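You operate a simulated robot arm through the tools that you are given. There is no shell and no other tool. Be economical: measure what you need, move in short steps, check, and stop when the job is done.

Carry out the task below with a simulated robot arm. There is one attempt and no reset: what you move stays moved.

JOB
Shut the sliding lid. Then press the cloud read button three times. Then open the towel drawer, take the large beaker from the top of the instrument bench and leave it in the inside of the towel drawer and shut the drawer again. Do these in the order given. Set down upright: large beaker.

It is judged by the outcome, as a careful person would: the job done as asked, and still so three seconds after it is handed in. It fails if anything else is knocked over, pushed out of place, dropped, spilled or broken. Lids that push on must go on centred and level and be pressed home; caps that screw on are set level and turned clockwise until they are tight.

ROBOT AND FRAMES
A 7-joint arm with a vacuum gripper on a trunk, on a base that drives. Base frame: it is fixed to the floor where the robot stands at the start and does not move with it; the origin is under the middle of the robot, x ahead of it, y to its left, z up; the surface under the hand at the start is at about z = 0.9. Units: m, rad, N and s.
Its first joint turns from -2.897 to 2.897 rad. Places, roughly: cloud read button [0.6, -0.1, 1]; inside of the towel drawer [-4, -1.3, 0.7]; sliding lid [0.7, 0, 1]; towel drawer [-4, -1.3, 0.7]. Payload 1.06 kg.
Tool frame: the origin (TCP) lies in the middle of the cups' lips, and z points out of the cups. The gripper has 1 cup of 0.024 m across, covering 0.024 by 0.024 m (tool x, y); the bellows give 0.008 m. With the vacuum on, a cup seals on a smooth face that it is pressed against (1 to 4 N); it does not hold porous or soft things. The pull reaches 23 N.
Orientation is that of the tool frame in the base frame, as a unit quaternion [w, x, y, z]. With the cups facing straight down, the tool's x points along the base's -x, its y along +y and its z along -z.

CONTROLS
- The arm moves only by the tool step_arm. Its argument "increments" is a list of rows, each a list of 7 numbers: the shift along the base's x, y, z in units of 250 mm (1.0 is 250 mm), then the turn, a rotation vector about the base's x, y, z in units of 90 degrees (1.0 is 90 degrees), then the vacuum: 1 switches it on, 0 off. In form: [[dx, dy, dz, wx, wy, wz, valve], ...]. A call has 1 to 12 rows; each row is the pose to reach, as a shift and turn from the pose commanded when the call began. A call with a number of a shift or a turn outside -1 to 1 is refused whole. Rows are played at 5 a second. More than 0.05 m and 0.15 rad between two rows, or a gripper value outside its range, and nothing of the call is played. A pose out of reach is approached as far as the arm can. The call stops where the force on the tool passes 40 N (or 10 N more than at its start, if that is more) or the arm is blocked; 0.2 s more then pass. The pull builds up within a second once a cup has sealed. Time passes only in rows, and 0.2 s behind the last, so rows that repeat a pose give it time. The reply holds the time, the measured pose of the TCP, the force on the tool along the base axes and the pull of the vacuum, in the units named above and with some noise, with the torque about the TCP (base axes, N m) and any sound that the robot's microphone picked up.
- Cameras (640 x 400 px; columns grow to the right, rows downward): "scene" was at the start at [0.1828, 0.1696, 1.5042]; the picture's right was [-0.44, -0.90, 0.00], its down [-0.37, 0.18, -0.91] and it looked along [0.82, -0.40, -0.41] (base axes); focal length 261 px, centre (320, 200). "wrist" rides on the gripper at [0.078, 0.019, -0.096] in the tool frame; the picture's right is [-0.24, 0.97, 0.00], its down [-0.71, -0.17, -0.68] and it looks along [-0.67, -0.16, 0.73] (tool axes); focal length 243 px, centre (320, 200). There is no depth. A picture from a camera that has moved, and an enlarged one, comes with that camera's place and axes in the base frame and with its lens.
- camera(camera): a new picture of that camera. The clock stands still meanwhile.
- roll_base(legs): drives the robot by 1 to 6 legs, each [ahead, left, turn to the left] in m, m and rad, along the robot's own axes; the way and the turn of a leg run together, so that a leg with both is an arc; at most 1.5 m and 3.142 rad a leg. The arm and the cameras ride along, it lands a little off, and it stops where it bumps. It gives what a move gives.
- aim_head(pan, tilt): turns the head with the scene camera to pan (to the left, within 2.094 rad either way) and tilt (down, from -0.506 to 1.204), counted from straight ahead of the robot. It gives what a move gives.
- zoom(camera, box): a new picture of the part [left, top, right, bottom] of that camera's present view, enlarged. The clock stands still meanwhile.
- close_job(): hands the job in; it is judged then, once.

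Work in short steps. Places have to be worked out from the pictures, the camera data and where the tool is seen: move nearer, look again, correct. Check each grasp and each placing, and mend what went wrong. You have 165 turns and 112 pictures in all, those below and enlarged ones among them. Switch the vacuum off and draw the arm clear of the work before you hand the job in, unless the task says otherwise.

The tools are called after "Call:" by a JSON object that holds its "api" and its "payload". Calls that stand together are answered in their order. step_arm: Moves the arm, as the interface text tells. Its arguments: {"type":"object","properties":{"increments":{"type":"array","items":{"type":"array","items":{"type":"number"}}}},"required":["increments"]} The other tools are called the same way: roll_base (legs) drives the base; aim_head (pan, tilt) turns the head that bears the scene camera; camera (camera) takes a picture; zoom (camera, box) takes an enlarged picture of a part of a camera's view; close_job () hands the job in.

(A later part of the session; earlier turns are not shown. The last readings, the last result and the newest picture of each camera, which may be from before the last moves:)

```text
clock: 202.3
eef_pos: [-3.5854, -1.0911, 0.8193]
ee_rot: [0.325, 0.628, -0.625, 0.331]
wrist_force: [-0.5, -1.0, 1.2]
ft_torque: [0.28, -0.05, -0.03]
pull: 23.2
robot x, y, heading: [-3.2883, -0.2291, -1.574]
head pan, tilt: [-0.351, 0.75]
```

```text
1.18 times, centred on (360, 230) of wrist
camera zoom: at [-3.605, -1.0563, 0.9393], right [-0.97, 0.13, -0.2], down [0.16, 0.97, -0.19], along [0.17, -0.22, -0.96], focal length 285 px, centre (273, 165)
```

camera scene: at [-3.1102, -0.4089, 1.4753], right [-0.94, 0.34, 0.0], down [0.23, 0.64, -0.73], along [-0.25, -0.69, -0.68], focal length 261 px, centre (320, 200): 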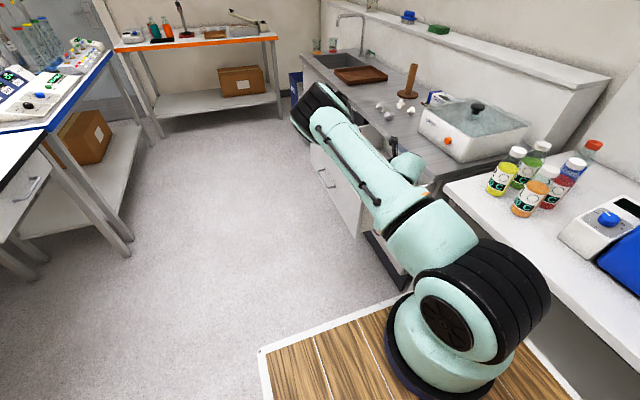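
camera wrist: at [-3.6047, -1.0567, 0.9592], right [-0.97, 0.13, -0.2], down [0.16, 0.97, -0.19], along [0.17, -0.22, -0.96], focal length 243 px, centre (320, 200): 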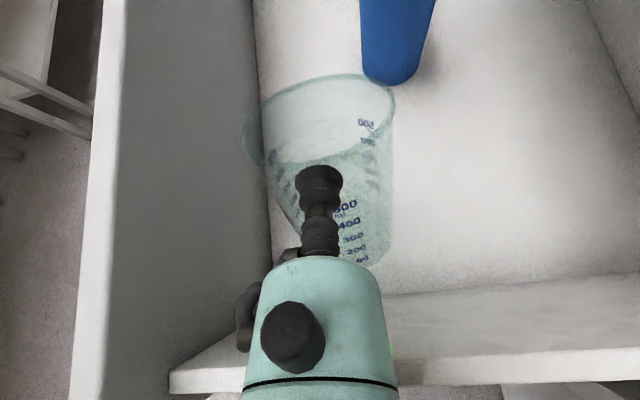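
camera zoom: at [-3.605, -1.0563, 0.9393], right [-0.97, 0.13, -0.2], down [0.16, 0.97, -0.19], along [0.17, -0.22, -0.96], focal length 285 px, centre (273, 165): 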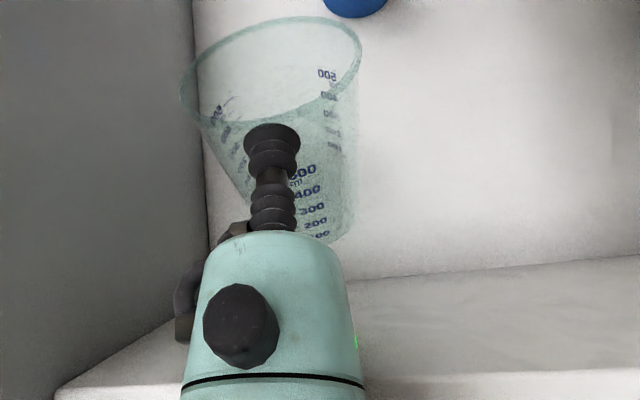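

The torque sign shows it's the gripper's flange ring touching the wall top, not the beaker. I'll raise 1.5 cm, tilt 5° more, shift 5 mm towards the wall, and lower again.

Call:
{"api": "step_arm", "payload": {"increments": [[0, 0, 0.06, 0, 0, 0, 1], [0, 0.01, 0.07, 0.028, 0, 0, 1], [0, 0.02, 0.07, 0.056, 0, 0, 1], [0, 0.02, 0.05, 0.056, 0, 0, 1], [0, 0.02, 0.035, 0.056, 0, 0, 1], [0, 0.02, 0.025, 0.056, 0, 0, 1], [0, 0.02, 0.025, 0.056, 0, 0, 1]]}}

```text
clock: 203.9
eef_pos: [-3.5851, -1.0861, 0.8259]
ee_rot: [0.298, 0.641, -0.64, 0.302]
wrist_force: [0.0, -0.1, -1.2]
ft_torque: [-0.04, -0.04, 0.02]
pull: 22.2
robot x, y, heading: [-3.2913, -0.2301, -1.572]
head pan, tilt: [-0.351, 0.75]
```

Call:
{"api": "step_arm", "payload": {"increments": [[0, 0, -0.008, 0, 0, 0, 1], [0, 0, -0.016, 0, 0, 0, 1], [0, 0, -0.024, 0, 0, 0, 1], [0, 0, -0.024, 0, 0, 0, 1]]}}

```text
clock: 204.9
eef_pos: [-3.5845, -1.0868, 0.8202]
ee_rot: [0.297, 0.641, -0.639, 0.303]
wrist_force: [0.1, -0.5, -0.7]
ft_torque: [0.01, 0.0, 0.04]
pull: 22.5
robot x, y, heading: [-3.2888, -0.231, -1.574]
head pan, tilt: [-0.351, 0.75]
```

Call:
{"api": "step_arm", "payload": {"increments": [[0, 0, -0.008, 0, 0, 0, 1], [0, 0, -0.016, 0, 0, 0, 1], [0, 0, -0.016, 0, 0, 0, 1]]}}

Call:
{"api": "camera", "payload": {"camera": "wrist"}}

```text
clock: 205.7
eef_pos: [-3.5844, -1.0873, 0.8161]
ee_rot: [0.298, 0.642, -0.639, 0.303]
wrist_force: [0.1, -0.4, -1.7]
ft_torque: [0.0, 0.0, -0.01]
pull: 22.5
robot x, y, heading: [-3.2919, -0.2296, -1.572]
head pan, tilt: [-0.351, 0.75]
```

```text
43 pictures are left
camera wrist: at [-3.6046, -1.0619, 0.9378], right [-0.97, 0.14, -0.19], down [0.16, 0.98, -0.1], along [0.17, -0.13, -0.98], focal length 243 px, centre (320, 200)
```

wrist: 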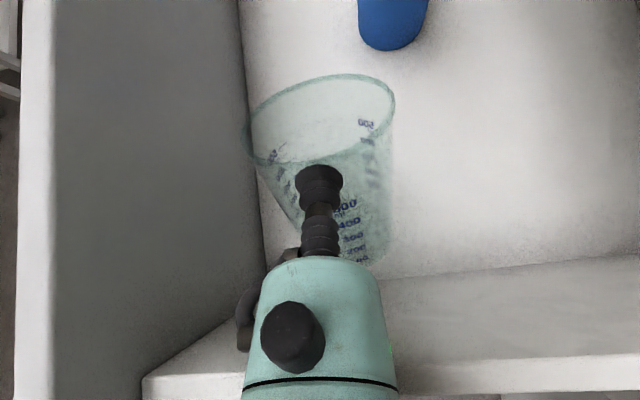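

Still free. I'll continue down.

Call:
{"api": "step_arm", "payload": {"increments": [[0, 0, -0.008, 0, 0, 0, 1], [0, 0, -0.016, 0, 0, 0, 1], [0, 0, -0.024, 0, 0, 0, 1], [0, 0, -0.024, 0, 0, 0, 1]]}}

```text
clock: 206.4
eef_pos: [-3.5851, -1.0879, 0.8139]
ee_rot: [0.3, 0.641, -0.637, 0.306]
wrist_force: [-0.3, -3.5, 3.4]
ft_torque: [0.39, -0.06, -0.01]
pull: 23.6
robot x, y, heading: [-3.2891, -0.2321, -1.565]
head pan, tilt: [-0.351, 0.75]
stopped in row 3: the force on the tool passed its limit at 45 N (the readings are from after the stop); the commanded pose is now the measured one
```

That was a hard contact of the flange ring (radius ≈0.041 at ≈0.081 m from the lip) with the wall's outer edge. I'll raise at once, move the beaker about 27 mm further in from the wall and tilt 4° more so the ring clears.

Call:
{"api": "step_arm", "payload": {"increments": [[0, 0, 0.06, 0, 0, 0, 1], [0, -0.04, 0.1, 0.02, 0, 0, 1], [0, -0.108, 0.1, 0.044, 0, 0, 1], [0, -0.108, 0.06, 0.044, 0, 0, 1], [0, -0.108, 0.06, 0.044, 0, 0, 1]]}}

Call:
{"api": "camera", "payload": {"camera": "wrist"}}

Call:
{"api": "zoom", "payload": {"camera": "scene", "box": [300, 90, 500, 250]}}

```text
clock: 207.6
eef_pos: [-3.5856, -1.1157, 0.8301]
ee_rot: [0.278, 0.65, -0.648, 0.282]
wrist_force: [-0.2, 0.7, -0.2]
ft_torque: [-0.05, 0.03, 0.01]
pull: 23.0
robot x, y, heading: [-3.2946, -0.2318, -1.572]
head pan, tilt: [-0.351, 0.75]
```

```text
42 pictures are left
camera wrist: at [-3.6051, -1.0992, 0.9524], right [-0.97, 0.15, -0.18], down [0.16, 0.99, -0.04], along [0.17, -0.07, -0.98], focal length 243 px, centre (320, 200)
```

wrist: 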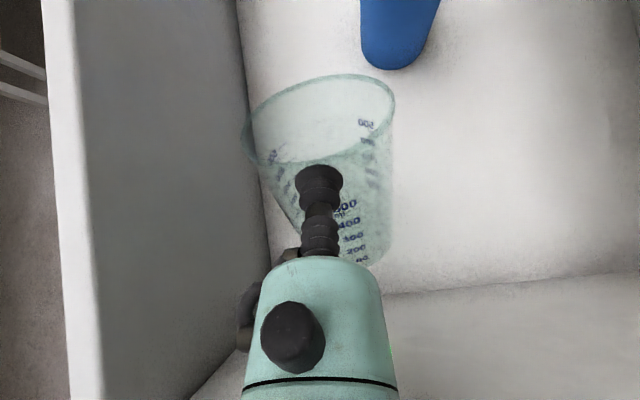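

```text
2.50 times, centred on (400, 170) of scene
camera zoom: at [-3.1102, -0.4091, 1.4753], right [-0.94, 0.34, 0.0], down [0.23, 0.64, -0.73], along [-0.25, -0.69, -0.68], focal length 653 px, centre (120, 275)
```

zoom: 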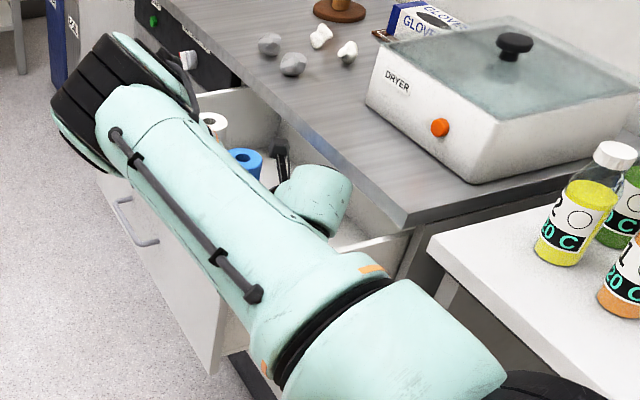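

Clear of the wall now. Lower in 2 mm steps until the beaker touches the floor.

Call:
{"api": "step_arm", "payload": {"increments": [[0, 0, -0.012, 0, 0, 0, 1], [0, 0, -0.024, 0, 0, 0, 1], [0, 0, -0.032, 0, 0, 0, 1], [0, 0, -0.032, 0, 0, 0, 1]]}}

Call:
{"api": "step_arm", "payload": {"increments": [[0, 0, -0.008, 0, 0, 0, 1], [0, 0, -0.016, 0, 0, 0, 1], [0, 0, -0.016, 0, 0, 0, 1], [0, 0, -0.016, 0, 0, 0, 1]]}}

```text
clock: 208.6
eef_pos: [-3.5864, -1.1166, 0.8218]
ee_rot: [0.278, 0.651, -0.647, 0.283]
wrist_force: [-0.1, 0.6, -2.8]
ft_torque: [-0.02, 0.02, -0.05]
pull: 22.5
robot x, y, heading: [-3.2907, -0.2306, -1.576]
head pan, tilt: [-0.351, 0.75]
```

```text
clock: 209.6
eef_pos: [-3.5841, -1.1147, 0.8177]
ee_rot: [0.278, 0.651, -0.648, 0.282]
wrist_force: [0.2, 0.6, -1.7]
ft_torque: [-0.01, 0.02, 0.0]
pull: 23.1
robot x, y, heading: [-3.2909, -0.2288, -1.571]
head pan, tilt: [-0.351, 0.75]
```

Call:
{"api": "step_arm", "payload": {"increments": [[0, 0, -0.008, 0, 0, 0, 1], [0, 0, -0.016, 0, 0, 0, 1], [0, 0, -0.016, 0, 0, 0, 1], [0, 0, -0.016, 0, 0, 0, 1]]}}

Call:
{"api": "step_arm", "payload": {"increments": [[0, 0, -0.008, 0, 0, 0, 1], [0, 0, -0.016, 0, 0, 0, 1], [0, 0, -0.016, 0, 0, 0, 1], [0, 0, -0.016, 0, 0, 0, 1]]}}

```text
clock: 210.6
eef_pos: [-3.5859, -1.116, 0.8131]
ee_rot: [0.278, 0.65, -0.648, 0.283]
wrist_force: [-0.1, -0.1, -1.9]
ft_torque: [-0.03, 0.02, 0.0]
pull: 22.6
robot x, y, heading: [-3.2913, -0.2359, -1.57]
head pan, tilt: [-0.351, 0.75]
```

```text
clock: 211.6
eef_pos: [-3.5848, -1.114, 0.81]
ee_rot: [0.278, 0.65, -0.648, 0.283]
wrist_force: [-0.3, -0.2, -1.4]
ft_torque: [0.0, 0.01, -0.04]
pull: 23.4
robot x, y, heading: [-3.2921, -0.2333, -1.57]
head pan, tilt: [-0.351, 0.75]
```

Still hanging free. Continue down.

Call:
{"api": "step_arm", "payload": {"increments": [[0, 0, -0.008, 0, 0, 0, 1], [0, 0, -0.016, 0, 0, 0, 1], [0, 0, -0.024, 0, 0, 0, 1], [0, 0, -0.024, 0, 0, 0, 1]]}}

Call:
{"api": "camera", "payload": {"camera": "wrist"}}

```text
clock: 212.6
eef_pos: [-3.5839, -1.1148, 0.8039]
ee_rot: [0.278, 0.65, -0.648, 0.283]
wrist_force: [0.9, 2.0, 12.9]
ft_torque: [0.09, 0.05, 0.05]
pull: 22.9
robot x, y, heading: [-3.2939, -0.2316, -1.57]
head pan, tilt: [-0.351, 0.75]
```

```text
40 pictures are left
camera wrist: at [-3.605, -1.098, 0.9274], right [-0.97, 0.15, -0.18], down [0.16, 0.99, -0.05], along [0.17, -0.07, -0.98], focal length 243 px, centre (320, 200)
```

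wrist: 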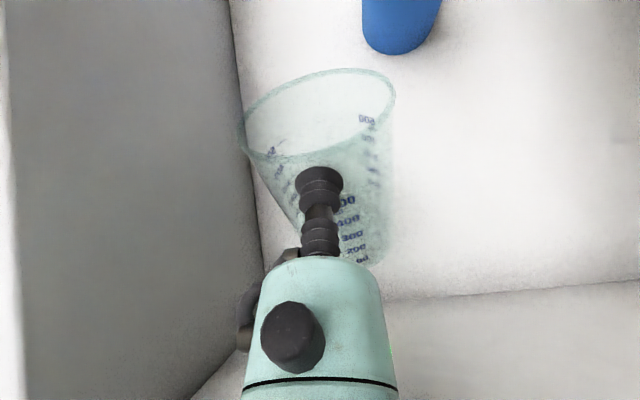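

The 12.9 N with almost no torque fits the beaker's far edge on the floor (floor z≈0.665). I'll relieve by 1 mm, then release the vacuum while the cup stays as a support for the beaker.

Call:
{"api": "step_arm", "payload": {"increments": [[0, 0, 0.005, 0, 0, 0, 1], [0, 0, 0.005, 0, 0, 0, 1], [0, 0, 0.005, 0, 0, 0, 0], [0, 0, 0.005, 0, 0, 0, 0], [0, 0, 0.005, 0, 0, 0, 0], [0, 0, 0.005, 0, 0, 0, 0]]}}

Call:
{"api": "camera", "payload": {"camera": "wrist"}}

```text
clock: 214.0
eef_pos: [-3.5856, -1.1147, 0.8047]
ee_rot: [0.278, 0.65, -0.648, 0.283]
wrist_force: [-0.1, -0.9, 0.4]
ft_torque: [0.04, -0.01, -0.02]
pull: 0.0
robot x, y, heading: [-3.292, -0.2329, -1.578]
head pan, tilt: [-0.351, 0.75]
```

```text
39 pictures are left
camera wrist: at [-3.6051, -1.0983, 0.9279], right [-0.97, 0.15, -0.18], down [0.16, 0.99, -0.04], along [0.17, -0.07, -0.98], focal length 243 px, centre (320, 200)
```

wrist: 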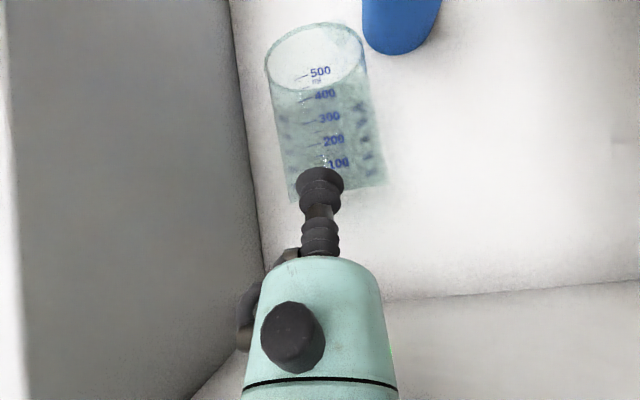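

The beaker tipped away as the vacuum let go and now lies on its side in the drawer. I must mend that: I'll draw the gripper up and look at how it lies.

Call:
{"api": "step_arm", "payload": {"increments": [[0, 0.04, 0.06, 0, 0, 0, 0], [0, 0.1, 0.18, 0, 0, 0, 0], [0, 0.15, 0.34, 0, 0, 0, 0], [0, 0.15, 0.52, 0, 0, 0, 0], [0, 0.15, 0.7, 0, 0, 0, 0]]}}

Call:
{"api": "camera", "payload": {"camera": "wrist"}}

```text
clock: 215.2
eef_pos: [-3.5845, -1.0763, 0.9808]
ee_rot: [0.277, 0.652, -0.648, 0.282]
wrist_force: [0.0, 0.2, -0.6]
ft_torque: [0.02, -0.01, 0.05]
pull: 0.0
robot x, y, heading: [-3.2902, -0.2294, -1.572]
head pan, tilt: [-0.351, 0.75]
```

```text
38 pictures are left
camera wrist: at [-3.6042, -1.0603, 1.1045], right [-0.97, 0.15, -0.18], down [0.16, 0.99, -0.04], along [0.17, -0.07, -0.98], focal length 243 px, centre (320, 200)
```

wrist: 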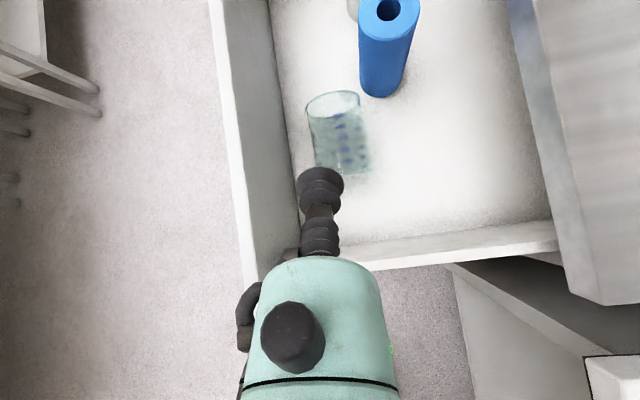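

Call:
{"api": "zoom", "payload": {"camera": "wrist", "box": [270, 50, 440, 200]}}

```text
2.67 times, centred on (355, 125) of wrist
camera zoom: at [-3.6042, -1.0603, 1.1045], right [-0.97, 0.15, -0.18], down [0.16, 0.99, -0.04], along [0.17, -0.07, -0.98], focal length 647 px, centre (227, 400)
```

zoom: 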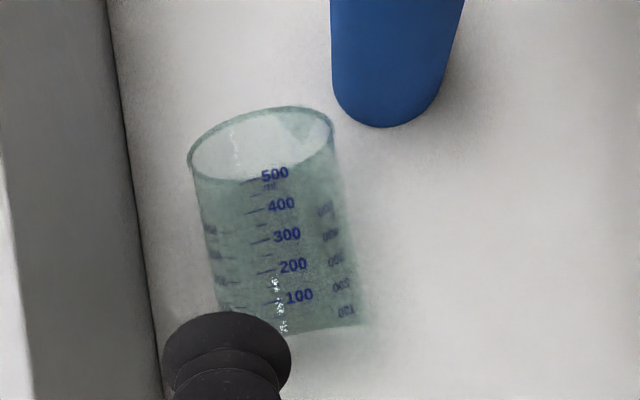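

Working it through (equal widths at rim and base, ellipse orientation), the beaker lies flat: axis along y at x≈-3.582, base at y≈-1.125, rim at y≈-1.2415, top at z≈0.755. I'll re-grip from above near the rim, so I'll swing the tool nose-down to about 97°.

Call:
{"api": "step_arm", "payload": {"increments": [[0.002, -0.05, 0.0, 0.085, 0, 0, 0], [0.004, -0.12, 0.0, 0.17, 0, 0, 0], [0.006, -0.2, -0.02, 0.255, 0, 0, 0], [0.008, -0.29, -0.06, 0.34, 0, 0, 0], [0.01, -0.38, -0.1, 0.425, 0, 0, 0], [0.012, -0.48, -0.15, 0.51, 0, 0, 0], [0.014, -0.573, -0.2, 0.6, 0, 0, 0], [0.014, -0.573, -0.25, 0.6, 0, 0, 0]]}}

Call:
{"api": "camera", "payload": {"camera": "scene"}}

Call:
{"api": "camera", "payload": {"camera": "wrist"}}

```text
clock: 217.0
eef_pos: [-3.5808, -1.2208, 0.9153]
ee_rot: [0.048, -0.706, 0.706, 0.043]
wrist_force: [0.0, -0.4, 1.1]
ft_torque: [-0.02, 0.04, 0.01]
pull: 0.1
robot x, y, heading: [-3.2872, -0.2324, -1.57]
head pan, tilt: [-0.351, 0.75]
```

```text
36 pictures are left
camera scene: at [-3.11, -0.4088, 1.4753], right [-0.94, 0.34, 0.0], down [0.23, 0.64, -0.73], along [-0.25, -0.69, -0.68], focal length 261 px, centre (320, 200)
```

scene: 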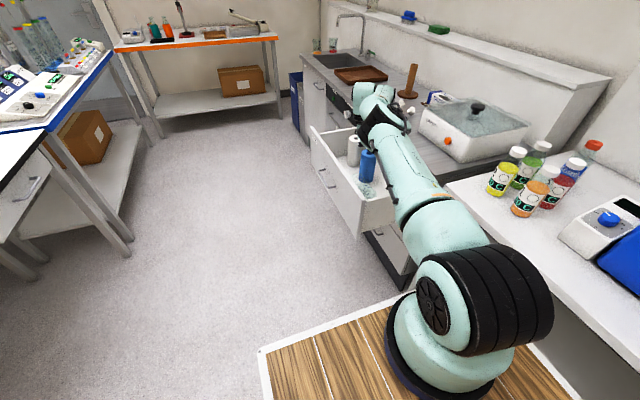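

```text
35 pictures are left
camera wrist: at [-3.6016, -1.3105, 1.0011], right [-0.97, 0.23, 0.02], down [0.17, 0.61, 0.77], along [0.17, 0.75, -0.64], focal length 243 px, centre (320, 200)
```

wrist: 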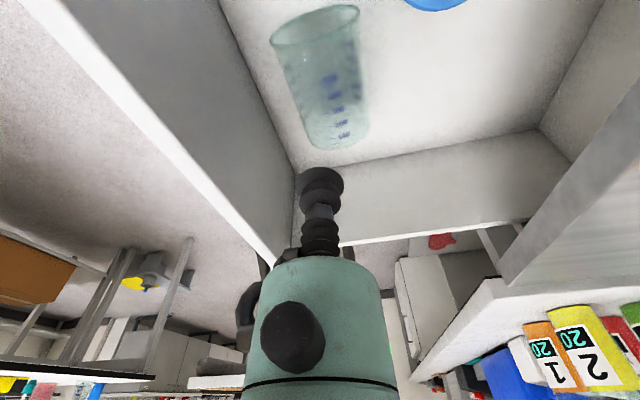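

The tool is above the lying beaker (x≈-3.584, rim y≈-1.24). I'll descend to just above it, checking the camera's clearance from the blue roll.

Call:
{"api": "step_arm", "payload": {"increments": [[-0.004, 0.004, -0.15, 0, 0, 0, 0], [-0.008, 0.004, -0.3, 0, 0, 0, 0], [-0.008, 0.004, -0.45, 0, 0, 0, 0], [-0.008, 0.004, -0.54, 0, 0, 0, 0]]}}

Call:
{"api": "camera", "payload": {"camera": "wrist"}}

Call:
{"api": "zoom", "payload": {"camera": "scene", "box": [290, 60, 470, 220]}}

```text
clock: 218.0
eef_pos: [-3.5806, -1.2088, 0.7819]
ee_rot: [-0.049, 0.707, -0.705, -0.042]
wrist_force: [0.2, 0.1, 0.2]
ft_torque: [0.02, 0.1, 0.02]
pull: 0.0
out of reach, approached as far as the arm can: row 3, 4
robot x, y, heading: [-3.2897, -0.2332, -1.57]
head pan, tilt: [-0.351, 0.75]
```

```text
34 pictures are left
camera wrist: at [-3.5995, -1.2972, 0.8676], right [-0.97, 0.23, 0.02], down [0.16, 0.62, 0.77], along [0.16, 0.75, -0.64], focal length 243 px, centre (320, 200)
```

wrist: 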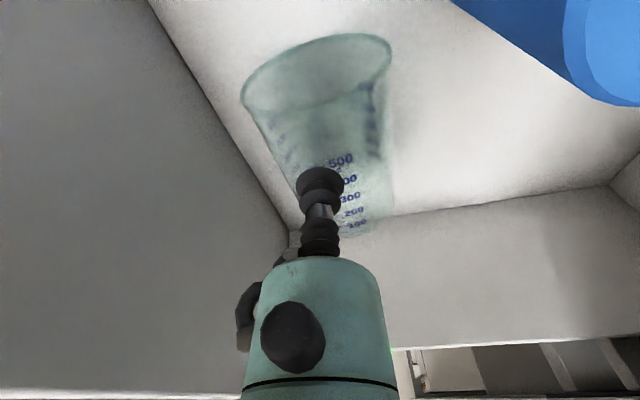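

```text
2.50 times, centred on (380, 140) of scene
camera zoom: at [-3.1095, -0.4089, 1.4752], right [-0.94, 0.34, 0.0], down [0.23, 0.64, -0.73], along [-0.25, -0.69, -0.68], focal length 653 px, centre (170, 350)
```

zoom: 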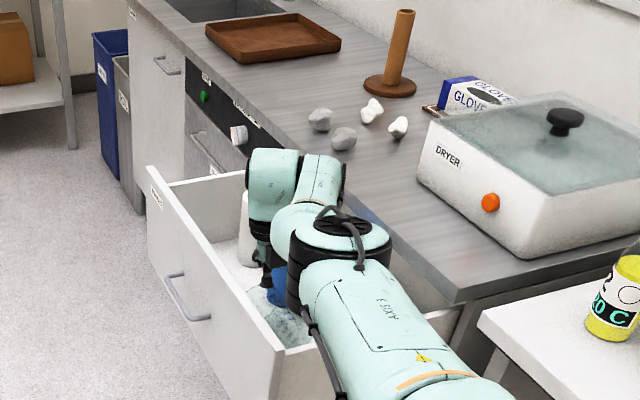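

The arm ran out of reach just above it. I'll lift, draw the hand back, and bring the base 0.15 m nearer.

Call:
{"api": "step_arm", "payload": {"increments": [[0, 0, 0.15, 0, 0, 0, 0], [0, 0.05, 0.32, 0, 0, 0, 0], [0, 0.2, 0.45, 0, 0, 0, 0], [0, 0.38, 0.5, 0, 0, 0, 0], [0, 0.5, 0.55, 0, 0, 0, 0]]}}

Call:
{"api": "roll_base", "payload": {"legs": [[0.15, 0, 0]]}}

Call:
{"api": "camera", "payload": {"camera": "wrist"}}

```text
clock: 219.2
eef_pos: [-3.5818, -1.0833, 0.9182]
ee_rot: [-0.049, 0.707, -0.705, -0.041]
wrist_force: [0.7, -0.7, -0.4]
ft_torque: [0.0, 0.0, -0.01]
pull: 0.1
robot x, y, heading: [-3.291, -0.2307, -1.569]
head pan, tilt: [-0.351, 0.75]
```

```text
clock: 220.6
eef_pos: [-3.5841, -1.2318, 0.9191]
ee_rot: [0.049, -0.705, 0.706, 0.042]
wrist_force: [0.2, -0.6, -0.2]
ft_torque: [0.02, 0.0, -0.01]
pull: 0.0
robot x, y, heading: [-3.2902, -0.381, -1.572]
head pan, tilt: [-0.351, 0.75]
```

```text
32 pictures are left
camera wrist: at [-3.6044, -1.3213, 1.0038], right [-0.97, 0.24, 0.02], down [0.17, 0.61, 0.77], along [0.17, 0.75, -0.64], focal length 243 px, centre (320, 200)
```

wrist: 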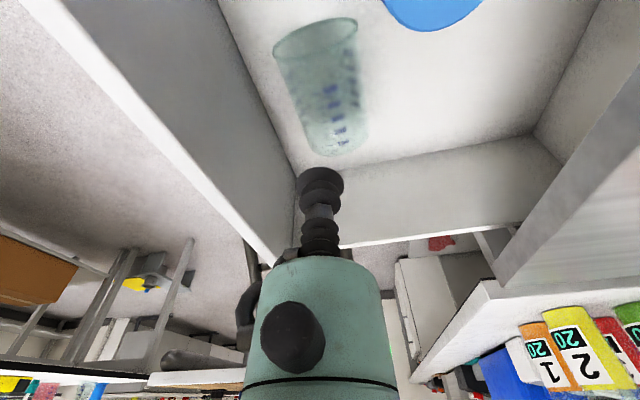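

Now descend onto the spot near the rim (y≈-1.22), stopping at z≈0.772.

Call:
{"api": "step_arm", "payload": {"increments": [[0, 0.02, -0.12, 0, 0, 0, 0], [0, 0.049, -0.26, 0, 0, 0, 0], [0, 0.049, -0.4, 0, 0, 0, 0], [0, 0.049, -0.52, 0, 0, 0, 0], [0, 0.049, -0.58, 0, 0, 0, 0]]}}

Call:
{"api": "camera", "payload": {"camera": "wrist"}}

```text
clock: 221.8
eef_pos: [-3.5844, -1.2205, 0.7722]
ee_rot: [0.048, -0.705, 0.707, 0.042]
wrist_force: [-0.2, 0.4, 1.1]
ft_torque: [0.0, -0.01, 0.02]
pull: 0.2
robot x, y, heading: [-3.2905, -0.3825, -1.57]
head pan, tilt: [-0.351, 0.75]
```

```text
31 pictures are left
camera wrist: at [-3.6044, -1.3102, 0.8577], right [-0.97, 0.24, 0.02], down [0.17, 0.62, 0.77], along [0.17, 0.75, -0.64], focal length 243 px, centre (320, 200)
```

wrist: 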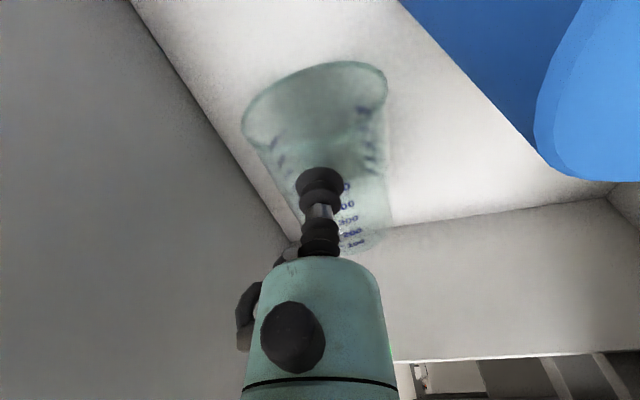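

The cup is just above the glass about 20 mm in from the rim. I'll creep down with the vacuum on.

Call:
{"api": "step_arm", "payload": {"increments": [[0, 0, -0.024, 0, 0, 0, 1], [0, 0, -0.04, 0, 0, 0, 1], [0, 0, -0.052, 0, 0, 0, 1], [0, 0, -0.064, 0, 0, 0, 1], [0, 0, -0.072, 0, 0, 0, 1], [0, 0, -0.072, 0, 0, 0, 1]]}}

```text
clock: 223.2
eef_pos: [-3.5844, -1.2202, 0.7543]
ee_rot: [0.048, -0.705, 0.707, 0.041]
wrist_force: [1.4, 3.3, 15.8]
ft_torque: [-0.24, 0.02, -0.01]
pull: 23.1
robot x, y, heading: [-3.2937, -0.3814, -1.57]
head pan, tilt: [-0.351, 0.75]
```

Sealed on the glass. Lift straight up to clear the drawer.

Call:
{"api": "step_arm", "payload": {"increments": [[0, 0, 0.05, 0, 0, 0, 1], [0.01, 0.0, 0.18, 0, 0, 0, 1], [0.02, 0.02, 0.34, 0, 0, 0, 1], [0.03, 0.04, 0.5, 0, 0, 0, 1], [0.04, 0.06, 0.66, 0, 0, 0, 1], [0.05, 0.08, 0.82, 0, 0, 0, 1], [0.06, 0.1, 0.96, 0, 0, 0, 1]]}}

Call:
{"api": "camera", "payload": {"camera": "wrist"}}

Call:
{"api": "zoom", "payload": {"camera": "scene", "box": [290, 60, 470, 220]}}

```text
clock: 224.8
eef_pos: [-3.5684, -1.1935, 0.9959]
ee_rot: [0.049, -0.705, 0.706, 0.042]
wrist_force: [-0.3, -0.4, -2.0]
ft_torque: [-0.1, 0.01, 0.01]
pull: 23.3
robot x, y, heading: [-3.288, -0.3814, -1.578]
head pan, tilt: [-0.351, 0.75]
```

```text
30 pictures are left
camera wrist: at [-3.5887, -1.2828, 1.0817], right [-0.97, 0.24, 0.02], down [0.17, 0.61, 0.77], along [0.17, 0.75, -0.64], focal length 243 px, centre (320, 200)
```

wrist: 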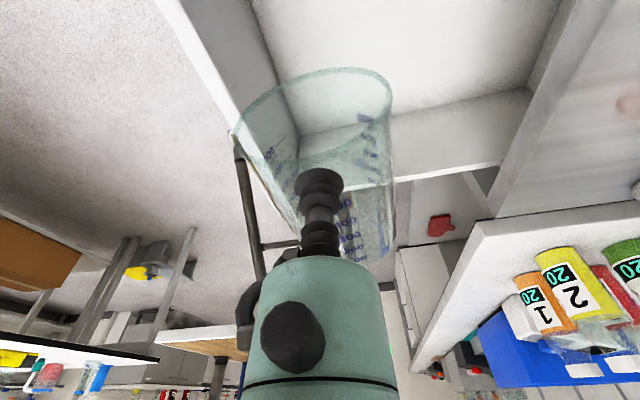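

```text
2.50 times, centred on (380, 140) of scene
camera zoom: at [-3.1109, -0.5588, 1.4753], right [-0.94, 0.35, 0.0], down [0.24, 0.64, -0.73], along [-0.25, -0.69, -0.68], focal length 653 px, centre (170, 350)
```

zoom: 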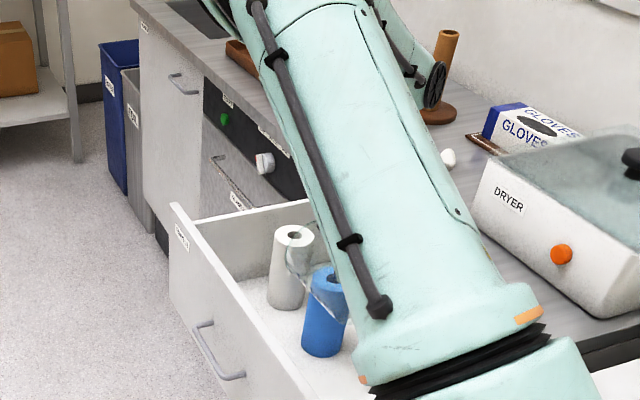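

Beaker is held and the rolls are undisturbed. From the picture the tool is about 7° off the glass normal. I'll rotate back to 35° nose-down (beaker tilted ≈28°), this time placing it further from the wall so the gripper clears at this gentler tilt.

Call:
{"api": "step_arm", "payload": {"increments": [[0, 0, 0.03, -0.086, 0, 0, 1], [0, 0, 0.06, -0.172, 0, 0, 1], [0, 0, 0.06, -0.258, 0, 0, 1], [0, 0, 0.06, -0.345, 0, 0, 1], [0, 0, 0.06, -0.431, 0, 0, 1], [0, 0, 0.06, -0.517, 0, 0, 1], [0, 0, 0.06, -0.603, 0, 0, 1], [0, -0.026, 0.06, -0.689, 0, 0, 1]]}}

Call:
{"api": "camera", "payload": {"camera": "wrist"}}

Call:
{"api": "camera", "payload": {"camera": "scene"}}

```text
clock: 226.6
eef_pos: [-3.5701, -1.201, 1.0117]
ee_rot: [0.323, 0.629, -0.627, 0.328]
wrist_force: [-0.3, -0.2, -1.4]
ft_torque: [-0.02, 0.0, 0.01]
pull: 23.7
robot x, y, heading: [-3.2931, -0.3787, -1.576]
head pan, tilt: [-0.351, 0.75]
```

```text
28 pictures are left
camera wrist: at [-3.589, -1.1673, 1.1306], right [-0.97, 0.13, -0.2], down [0.17, 0.97, -0.18], along [0.17, -0.21, -0.96], focal length 243 px, centre (320, 200)
```

wrist: 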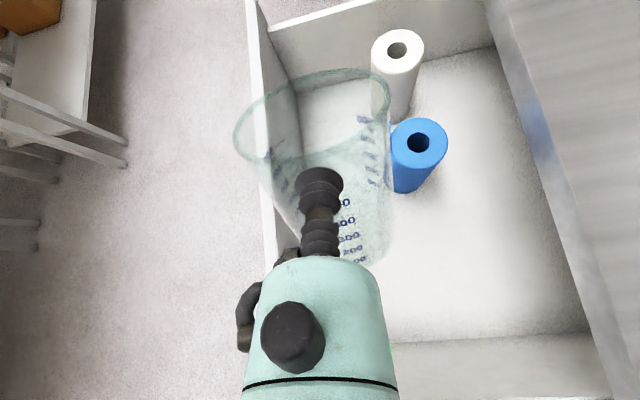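

```text
27 pictures are left
camera scene: at [-3.1109, -0.5582, 1.4753], right [-0.94, 0.35, 0.0], down [0.24, 0.64, -0.73], along [-0.25, -0.69, -0.68], focal length 261 px, centre (320, 200)
```

scene: 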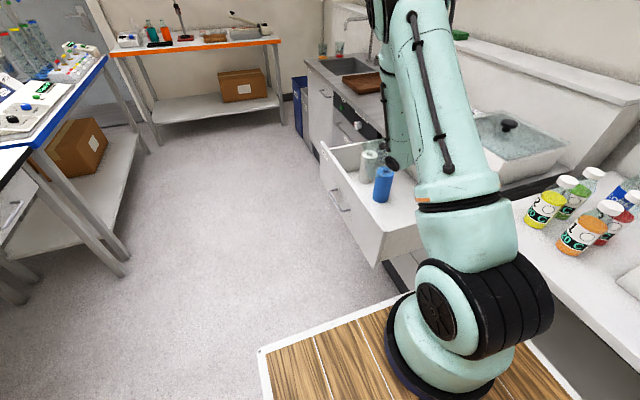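

The arm's elbow is now high, which helps clearance. Descend to z≈0.85.

Call:
{"api": "step_arm", "payload": {"increments": [[0, 0, -0.14, 0, 0, 0, 1], [0, 0, -0.28, 0, 0, 0, 1], [0, 0, -0.42, 0, 0, 0, 1], [0, 0, -0.54, 0, 0, 0, 1], [0, 0, -0.64, 0, 0, 0, 1]]}}

Call:
{"api": "camera", "payload": {"camera": "wrist"}}

```text
clock: 227.8
eef_pos: [-3.57, -1.202, 0.8506]
ee_rot: [0.322, 0.629, -0.627, 0.327]
wrist_force: [0.3, 0.1, -1.0]
ft_torque: [-0.03, 0.01, 0.02]
pull: 22.7
robot x, y, heading: [-3.2934, -0.3816, -1.574]
head pan, tilt: [-0.351, 0.75]
```

```text
26 pictures are left
camera wrist: at [-3.5895, -1.1692, 0.9705], right [-0.97, 0.13, -0.2], down [0.17, 0.97, -0.18], along [0.17, -0.21, -0.96], focal length 243 px, centre (320, 200)
```

wrist: 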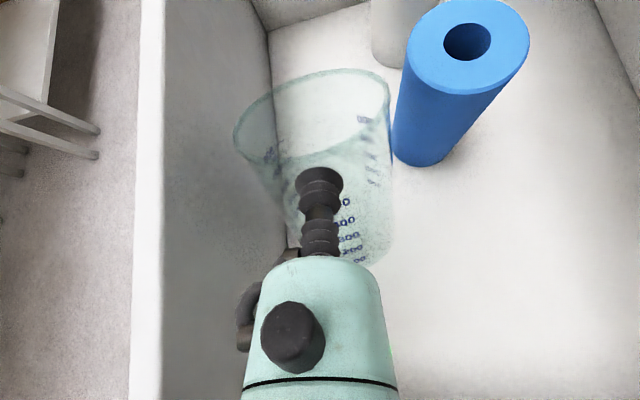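

Clear. Descend to about 0.80 and then creep.

Call:
{"api": "step_arm", "payload": {"increments": [[0, 0, -0.06, 0, 0, 0, 1], [0, 0, -0.12, 0, 0, 0, 1], [0, 0, -0.17, 0, 0, 0, 1], [0, 0, -0.2, 0, 0, 0, 1], [0, 0, -0.2, 0, 0, 0, 1]]}}

Call:
{"api": "step_arm", "payload": {"increments": [[0, 0, -0.008, 0, 0, 0, 1], [0, 0, -0.016, 0, 0, 0, 1], [0, 0, -0.02, 0, 0, 0, 1], [0, 0, -0.02, 0, 0, 0, 1]]}}

```text
clock: 229.0
eef_pos: [-3.5701, -1.2024, 0.8018]
ee_rot: [0.322, 0.629, -0.627, 0.328]
wrist_force: [-1.3, 2.5, 11.4]
ft_torque: [-0.02, -0.01, 0.03]
pull: 22.8
robot x, y, heading: [-3.2947, -0.3819, -1.573]
head pan, tilt: [-0.351, 0.75]
```

```text
clock: 230.0
eef_pos: [-3.5685, -1.2003, 0.7939]
ee_rot: [0.321, 0.629, -0.627, 0.328]
wrist_force: [0.3, 0.4, -1.6]
ft_torque: [-0.05, 0.03, 0.03]
pull: 22.7
robot x, y, heading: [-3.2917, -0.3798, -1.572]
head pan, tilt: [-0.351, 0.75]
```

The force appeared at 0.802 and then vanished, so something shifted. I'll look before doing more.

Call:
{"api": "camera", "payload": {"camera": "wrist"}}

```text
25 pictures are left
camera wrist: at [-3.5887, -1.1678, 0.9144], right [-0.97, 0.13, -0.2], down [0.17, 0.97, -0.18], along [0.17, -0.21, -0.96], focal length 243 px, centre (320, 200)
```

wrist: 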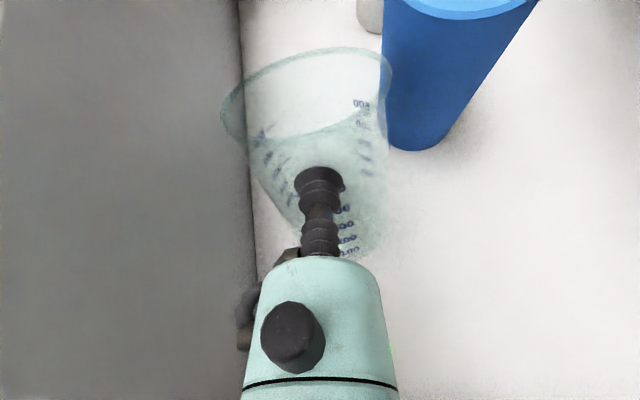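

The glass slid ~8 mm through the cup's hold but is still sealed and near the floor, tilted about 25°. I'll lower just a little to make light contact.

Call:
{"api": "step_arm", "payload": {"increments": [[0, 0, -0.004, 0, 0, 0, 1], [0, 0, -0.004, 0, 0, 0, 1], [0, 0, -0.004, 0, 0, 0, 1]]}}

```text
clock: 230.8
eef_pos: [-3.5691, -1.2011, 0.7946]
ee_rot: [0.322, 0.629, -0.627, 0.328]
wrist_force: [0.3, 1.2, -1.8]
ft_torque: [0.01, 0.0, -0.02]
pull: 22.8
robot x, y, heading: [-3.2952, -0.3825, -1.575]
head pan, tilt: [-0.351, 0.75]
```

Call:
{"api": "step_arm", "payload": {"increments": [[0, 0, -0.006, 0, 0, 0, 1], [0, 0, -0.012, 0, 0, 0, 1], [0, 0, -0.012, 0, 0, 0, 1]]}}

```text
clock: 231.6
eef_pos: [-3.5704, -1.2021, 0.7914]
ee_rot: [0.322, 0.629, -0.627, 0.328]
wrist_force: [-0.5, 1.5, 4.4]
ft_torque: [-0.02, 0.01, -0.05]
pull: 23.5
robot x, y, heading: [-3.2943, -0.3816, -1.57]
head pan, tilt: [-0.351, 0.75]
```

Light contact (≈6 N). I'll release while drawing back a few millimetres along the tool axis, so the bellows' expansion doesn't push the beaker over.

Call:
{"api": "step_arm", "payload": {"increments": [[0, 0.013, 0.009, 0, 0, 0, 0], [0, 0.026, 0.018, 0, 0, 0, 0], [0, 0.03, 0.02, 0, 0, 0, 0], [0, 0.03, 0.02, 0, 0, 0, 0]]}}

Call:
{"api": "camera", "payload": {"camera": "wrist"}}

```text
clock: 232.6
eef_pos: [-3.57, -1.1944, 0.7969]
ee_rot: [0.321, 0.63, -0.627, 0.328]
wrist_force: [-0.3, 0.4, 0.3]
ft_torque: [0.0, -0.04, 0.03]
pull: 0.1
robot x, y, heading: [-3.2937, -0.3771, -1.573]
head pan, tilt: [-0.351, 0.75]
```

```text
24 pictures are left
camera wrist: at [-3.589, -1.1605, 0.9164], right [-0.97, 0.13, -0.2], down [0.17, 0.97, -0.18], along [0.17, -0.21, -0.96], focal length 243 px, centre (320, 200)
```

wrist: 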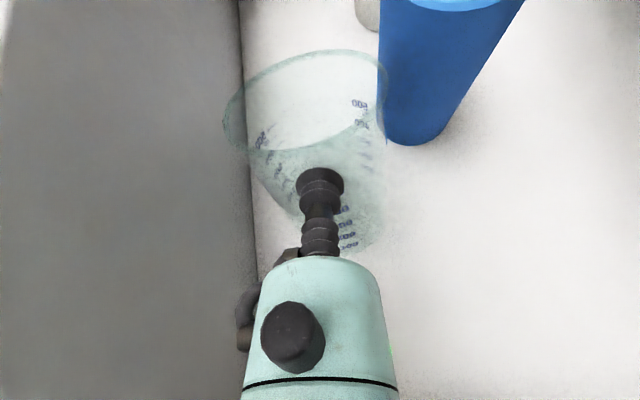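

The beaker is now leaning back on the cup. I'll let it come upright slowly by drawing the cup back (+y), steepening the tool to keep clear of the wall.

Call:
{"api": "step_arm", "payload": {"increments": [[0, 0.014, 0, 0.03, 0, 0, 0], [0, 0.032, -0.01, 0.06, 0, 0, 0], [0, 0.052, -0.02, 0.09, 0, 0, 0], [0, 0.076, -0.03, 0.12, 0, 0, 0], [0, 0.1, -0.045, 0.15, 0, 0, 0], [0, 0.125, -0.055, 0.167, 0, 0, 0], [0, 0.15, -0.062, 0.167, 0, 0, 0], [0, 0.175, -0.062, 0.167, 0, 0, 0]]}}

Call:
{"api": "camera", "payload": {"camera": "wrist"}}

```text
clock: 234.4
eef_pos: [-3.5685, -1.1507, 0.7798]
ee_rot: [0.237, 0.666, -0.665, 0.242]
wrist_force: [0.3, -0.2, 0.4]
ft_torque: [0.03, -0.05, 0.01]
pull: 0.1
robot x, y, heading: [-3.292, -0.3809, -1.573]
head pan, tilt: [-0.351, 0.75]
```

```text
23 pictures are left
camera wrist: at [-3.5894, -1.1485, 0.9046], right [-0.97, 0.18, -0.16], down [0.17, 0.98, 0.08], along [0.17, 0.05, -0.98], focal length 243 px, centre (320, 200)
```

wrist: 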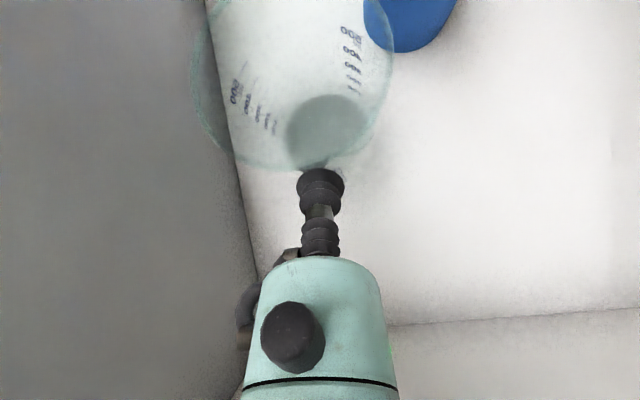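

The rim centre and base centre now coincide (≈(-3.566, -1.202)): the beaker stands upright. I'll withdraw back along the tool axis and up.

Call:
{"api": "step_arm", "payload": {"increments": [[0, 0.04, 0.04, 0, 0, 0, 0], [0, 0.08, 0.1, 0, 0, 0, 0], [0, 0.12, 0.22, 0, 0, 0, 0], [0, 0.15, 0.38, 0, 0, 0, 0], [0, 0.18, 0.55, 0, 0, 0, 0], [0, 0.2, 0.73, 0, 0, 0, 0], [0, 0.2, 0.9, 0, 0, 0, 0]]}}

Call:
{"api": "camera", "payload": {"camera": "wrist"}}

Call:
{"api": "camera", "payload": {"camera": "scene"}}

```text
clock: 236.0
eef_pos: [-3.5671, -1.1022, 1.0045]
ee_rot: [0.237, 0.665, -0.665, 0.242]
wrist_force: [0.7, -0.6, -0.2]
ft_torque: [-0.02, -0.01, 0.02]
pull: 0.1
robot x, y, heading: [-3.293, -0.3778, -1.57]
head pan, tilt: [-0.351, 0.75]
```

```text
22 pictures are left
camera wrist: at [-3.5872, -1.1009, 1.1298], right [-0.97, 0.18, -0.16], down [0.17, 0.98, 0.08], along [0.17, 0.05, -0.98], focal length 243 px, centre (320, 200)
```

wrist: 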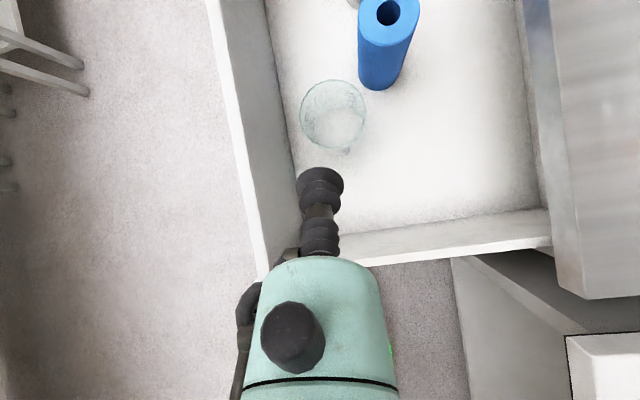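

```text
21 pictures are left
camera scene: at [-3.1108, -0.559, 1.4753], right [-0.94, 0.35, 0.0], down [0.24, 0.64, -0.73], along [-0.25, -0.69, -0.68], focal length 261 px, centre (320, 200)
```

scene: 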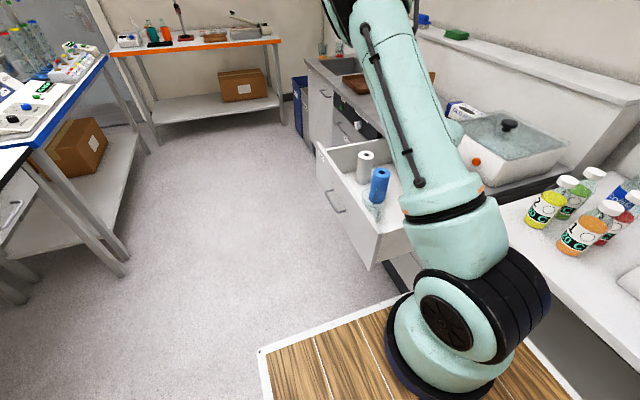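

Call:
{"api": "zoom", "payload": {"camera": "scene", "box": [310, 130, 430, 260]}}

Call:
{"api": "zoom", "payload": {"camera": "wrist", "box": [250, 50, 430, 180]}}

```text
3.08 times, centred on (370, 195) of scene
camera zoom: at [-3.1108, -0.559, 1.4753], right [-0.94, 0.35, 0.0], down [0.24, 0.64, -0.73], along [-0.25, -0.69, -0.68], focal length 804 px, centre (166, 215)
```

zoom: 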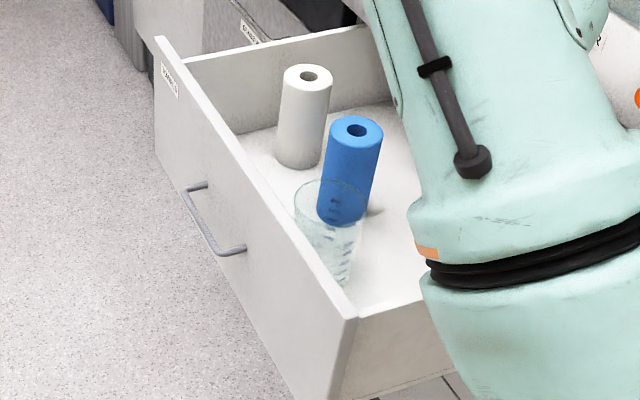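

```text
3.08 times, centred on (340, 115) of wrist
camera zoom: at [-3.5872, -1.1009, 1.1298], right [-0.97, 0.18, -0.16], down [0.17, 0.98, 0.08], along [0.17, 0.05, -0.98], focal length 746 px, centre (258, 462)
```

zoom: 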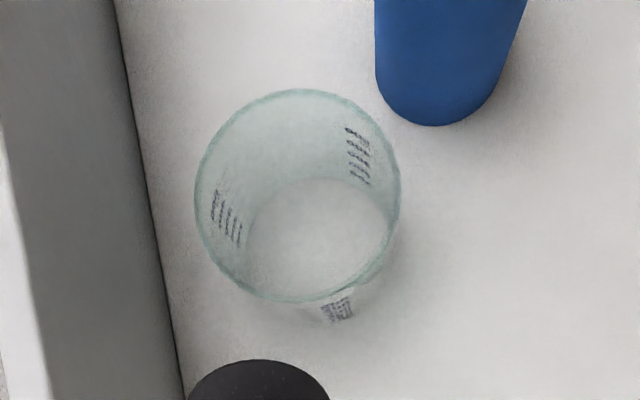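

The beaker stands upright and whole, and the rolls are untouched. Now to shut the drawer: I'll swing the tool to point at -x (camera up) while moving out in front of the drawer.

Call:
{"api": "step_arm", "payload": {"increments": [[0.08, -0.03, 0.02, -0.0362, 0.0366, -0.0777, 0], [0.16, -0.06, 0.04, -0.0724, 0.0733, -0.1553, 0], [0.24, -0.09, 0.06, -0.1086, 0.11, -0.233, 0], [0.32, -0.12, 0.08, -0.1448, 0.1466, -0.3107, 0], [0.4, -0.15, 0.1, -0.181, 0.1833, -0.3883, 0], [0.48, -0.18, 0.12, -0.2173, 0.2199, -0.466, 0], [0.56, -0.21, 0.14, -0.2535, 0.2566, -0.5437, 0], [0.64, -0.24, 0.16, -0.2897, 0.2932, -0.6213, 0], [0.72, -0.27, 0.18, -0.3259, 0.3299, -0.699, 0], [0.8, -0.3, 0.2, -0.3621, 0.3665, -0.7767, 0], [0.88, -0.33, 0.2, -0.3983, 0.4032, -0.8543, 0], [0.96, -0.36, 0.2, -0.4345, 0.4398, -0.932, 0]]}}

```text
clock: 238.6
eef_pos: [-3.3296, -1.1917, 1.0571]
ee_rot: [0.708, 0.0, -0.706, 0.0]
wrist_force: [-0.2, 1.1, 0.6]
ft_torque: [-0.01, -0.01, -0.04]
pull: 0.1
robot x, y, heading: [-3.2945, -0.3806, -1.571]
head pan, tilt: [-0.351, 0.75]
```

Reached cleanly. I'll move the base 0.1 m forward for reach, then lower in front of the drawer face.

Call:
{"api": "roll_base", "payload": {"legs": [[0.1, 0, 0]]}}

Call:
{"api": "step_arm", "payload": {"increments": [[0, 0.03, -0.16, 0, 0, 0, 0], [0, 0.06, -0.32, 0, 0, 0, 0], [0, 0.1, -0.48, 0, 0, 0, 0], [0, 0.12, -0.64, 0, 0, 0, 0], [0, 0.12, -0.8, 0, 0, 0, 0], [0, 0.12, -0.96, 0, 0, 0, 0]]}}

Call:
{"api": "camera", "payload": {"camera": "wrist"}}

```text
clock: 239.7
eef_pos: [-3.3318, -1.2915, 1.0567]
ee_rot: [0.707, 0.001, -0.707, 0.0]
wrist_force: [0.5, 0.2, 0.1]
ft_torque: [0.01, -0.01, -0.01]
pull: 0.1
robot x, y, heading: [-3.2952, -0.4814, -1.57]
head pan, tilt: [-0.351, 0.75]
```

```text
clock: 241.1
eef_pos: [-3.3318, -1.2604, 0.8145]
ee_rot: [-0.707, -0.001, 0.707, 0.0]
wrist_force: [1.0, -0.1, -0.8]
ft_torque: [0.02, -0.02, 0.02]
pull: 0.2
robot x, y, heading: [-3.2904, -0.4838, -1.575]
head pan, tilt: [-0.351, 0.75]
```

```text
18 pictures are left
camera wrist: at [-3.2355, -1.2414, 0.8941], right [0.0, 0.97, -0.23], down [0.69, -0.17, -0.71], along [-0.73, -0.16, -0.67], focal length 243 px, centre (320, 200)
```

wrist: 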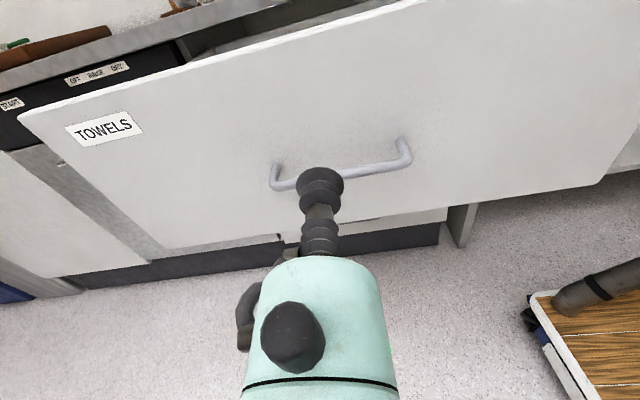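

I can see the face and handle (z≈0.75). I'll lower below the handle to z≈0.70 and approach the face.

Call:
{"api": "step_arm", "payload": {"increments": [[0, 0, -0.16, 0, 0, 0, 0], [0, 0, -0.32, 0, 0, 0, 0], [0, 0, -0.45, 0, 0, 0, 0], [-0.12, 0, -0.45, 0, 0, 0, 0], [-0.28, 0, -0.45, 0, 0, 0, 0], [-0.44, 0, -0.45, 0, 0, 0, 0]]}}

Call:
{"api": "camera", "payload": {"camera": "wrist"}}

```text
clock: 242.5
eef_pos: [-3.4405, -1.2637, 0.7034]
ee_rot: [0.707, 0.002, -0.707, 0.001]
wrist_force: [-0.6, -0.7, 1.0]
ft_torque: [-0.01, -0.03, -0.01]
pull: 0.1
robot x, y, heading: [-3.2949, -0.482, -1.576]
head pan, tilt: [-0.351, 0.75]
```

```text
17 pictures are left
camera wrist: at [-3.345, -1.2425, 0.7822], right [0.0, 0.97, -0.23], down [0.69, -0.17, -0.71], along [-0.73, -0.16, -0.67], focal length 243 px, centre (320, 200)
```

wrist: 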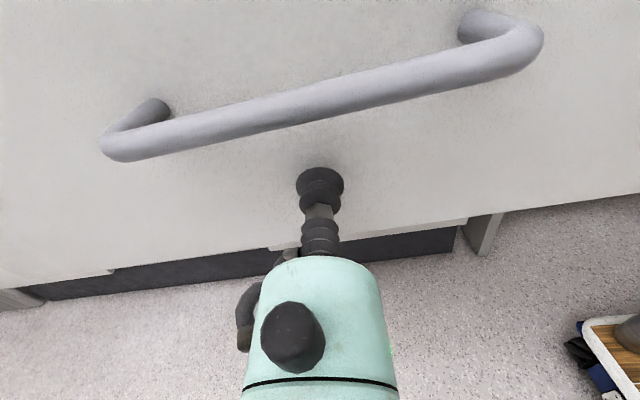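

Good. I'll push gently: slow contact first, then slow steady motion.

Call:
{"api": "step_arm", "payload": {"increments": [[-0.05, 0, 0, 0, 0, 0, 0], [-0.09, 0, 0, 0, 0, 0, 0], [-0.115, 0, 0, 0, 0, 0, 0], [-0.135, 0, 0, 0, 0, 0, 0], [-0.155, 0, 0, 0, 0, 0, 0], [-0.175, 0, 0, 0, 0, 0, 0], [-0.2, 0, 0, 0, 0, 0, 0], [-0.225, 0, 0, 0, 0, 0, 0], [-0.25, 0, 0, 0, 0, 0, 0], [-0.275, 0, 0, 0, 0, 0, 0], [-0.3, 0, 0, 0, 0, 0, 0], [-0.32, 0, 0, 0, 0, 0, 0]]}}

Call:
{"api": "zoom", "payload": {"camera": "scene", "box": [270, 100, 450, 260]}}

```text
clock: 245.1
eef_pos: [-3.5217, -1.2601, 0.7037]
ee_rot: [0.708, 0.001, -0.706, -0.001]
wrist_force: [0.9, -0.3, -0.2]
ft_torque: [-0.02, 0.02, -0.02]
pull: 0.1
robot x, y, heading: [-3.2933, -0.4809, -1.573]
head pan, tilt: [-0.351, 0.75]
```

```text
2.50 times, centred on (360, 180) of scene
camera zoom: at [-3.1111, -0.6593, 1.4753], right [-0.94, 0.35, 0.0], down [0.24, 0.64, -0.73], along [-0.25, -0.69, -0.68], focal length 653 px, centre (220, 250)
```

zoom: 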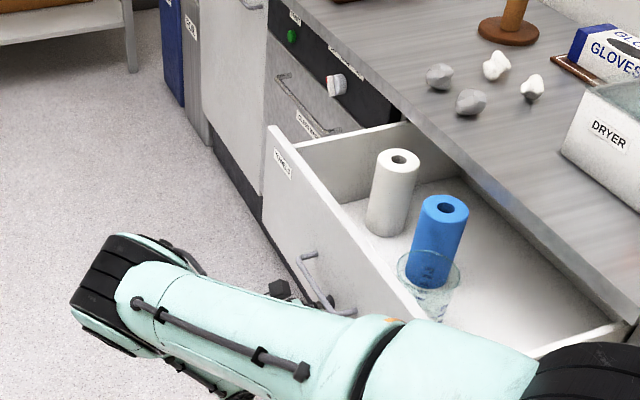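

The drawer is moving with the contents standing. Continue.

Call:
{"api": "step_arm", "payload": {"increments": [[-0.02, 0, 0, 0, 0, 0, 0], [-0.045, 0, 0, 0, 0, 0, 0], [-0.075, 0, 0, 0, 0, 0, 0], [-0.11, 0, 0, 0, 0, 0, 0], [-0.145, 0, 0, 0, 0, 0, 0], [-0.18, 0, 0, 0, 0, 0, 0], [-0.215, 0, 0, 0, 0, 0, 0], [-0.25, 0, 0, 0, 0, 0, 0], [-0.285, 0, 0, 0, 0, 0, 0], [-0.315, 0, 0, 0, 0, 0, 0], [-0.34, 0, 0, 0, 0, 0, 0], [-0.36, 0, 0, 0, 0, 0, 0]]}}

Call:
{"api": "step_arm", "payload": {"increments": [[-0.02, 0, 0, 0, 0, 0, 0], [-0.045, 0, 0, 0, 0, 0, 0], [-0.075, 0, 0, 0, 0, 0, 0], [-0.11, 0, 0, 0, 0, 0, 0], [-0.145, 0, 0, 0, 0, 0, 0], [-0.18, 0, 0, 0, 0, 0, 0], [-0.215, 0, 0, 0, 0, 0, 0], [-0.25, 0, 0, 0, 0, 0, 0], [-0.285, 0, 0, 0, 0, 0, 0], [-0.315, 0, 0, 0, 0, 0, 0], [-0.34, 0, 0, 0, 0, 0, 0], [-0.36, 0, 0, 0, 0, 0, 0]]}}

Call:
{"api": "zoom", "payload": {"camera": "scene", "box": [270, 100, 450, 260]}}

```text
clock: 247.7
eef_pos: [-3.6114, -1.2602, 0.7041]
ee_rot: [0.708, 0.002, -0.707, 0.0]
wrist_force: [0.3, -0.2, -0.6]
ft_torque: [0.03, 0.02, 0.0]
pull: 0.0
robot x, y, heading: [-3.2899, -0.4811, -1.572]
head pan, tilt: [-0.351, 0.75]
```

```text
clock: 250.3
eef_pos: [-3.7021, -1.2603, 0.7042]
ee_rot: [0.707, 0.001, -0.707, -0.001]
wrist_force: [-0.1, -0.1, -0.8]
ft_torque: [0.0, -0.05, -0.04]
pull: 0.0
robot x, y, heading: [-3.2927, -0.4788, -1.572]
head pan, tilt: [-0.351, 0.75]
```

```text
2.50 times, centred on (360, 180) of scene
camera zoom: at [-3.1111, -0.6593, 1.4753], right [-0.94, 0.35, 0.0], down [0.24, 0.64, -0.73], along [-0.25, -0.69, -0.68], focal length 653 px, centre (220, 250)
```

zoom: 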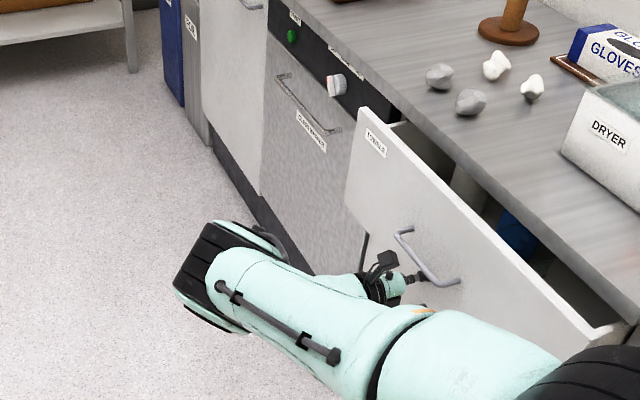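

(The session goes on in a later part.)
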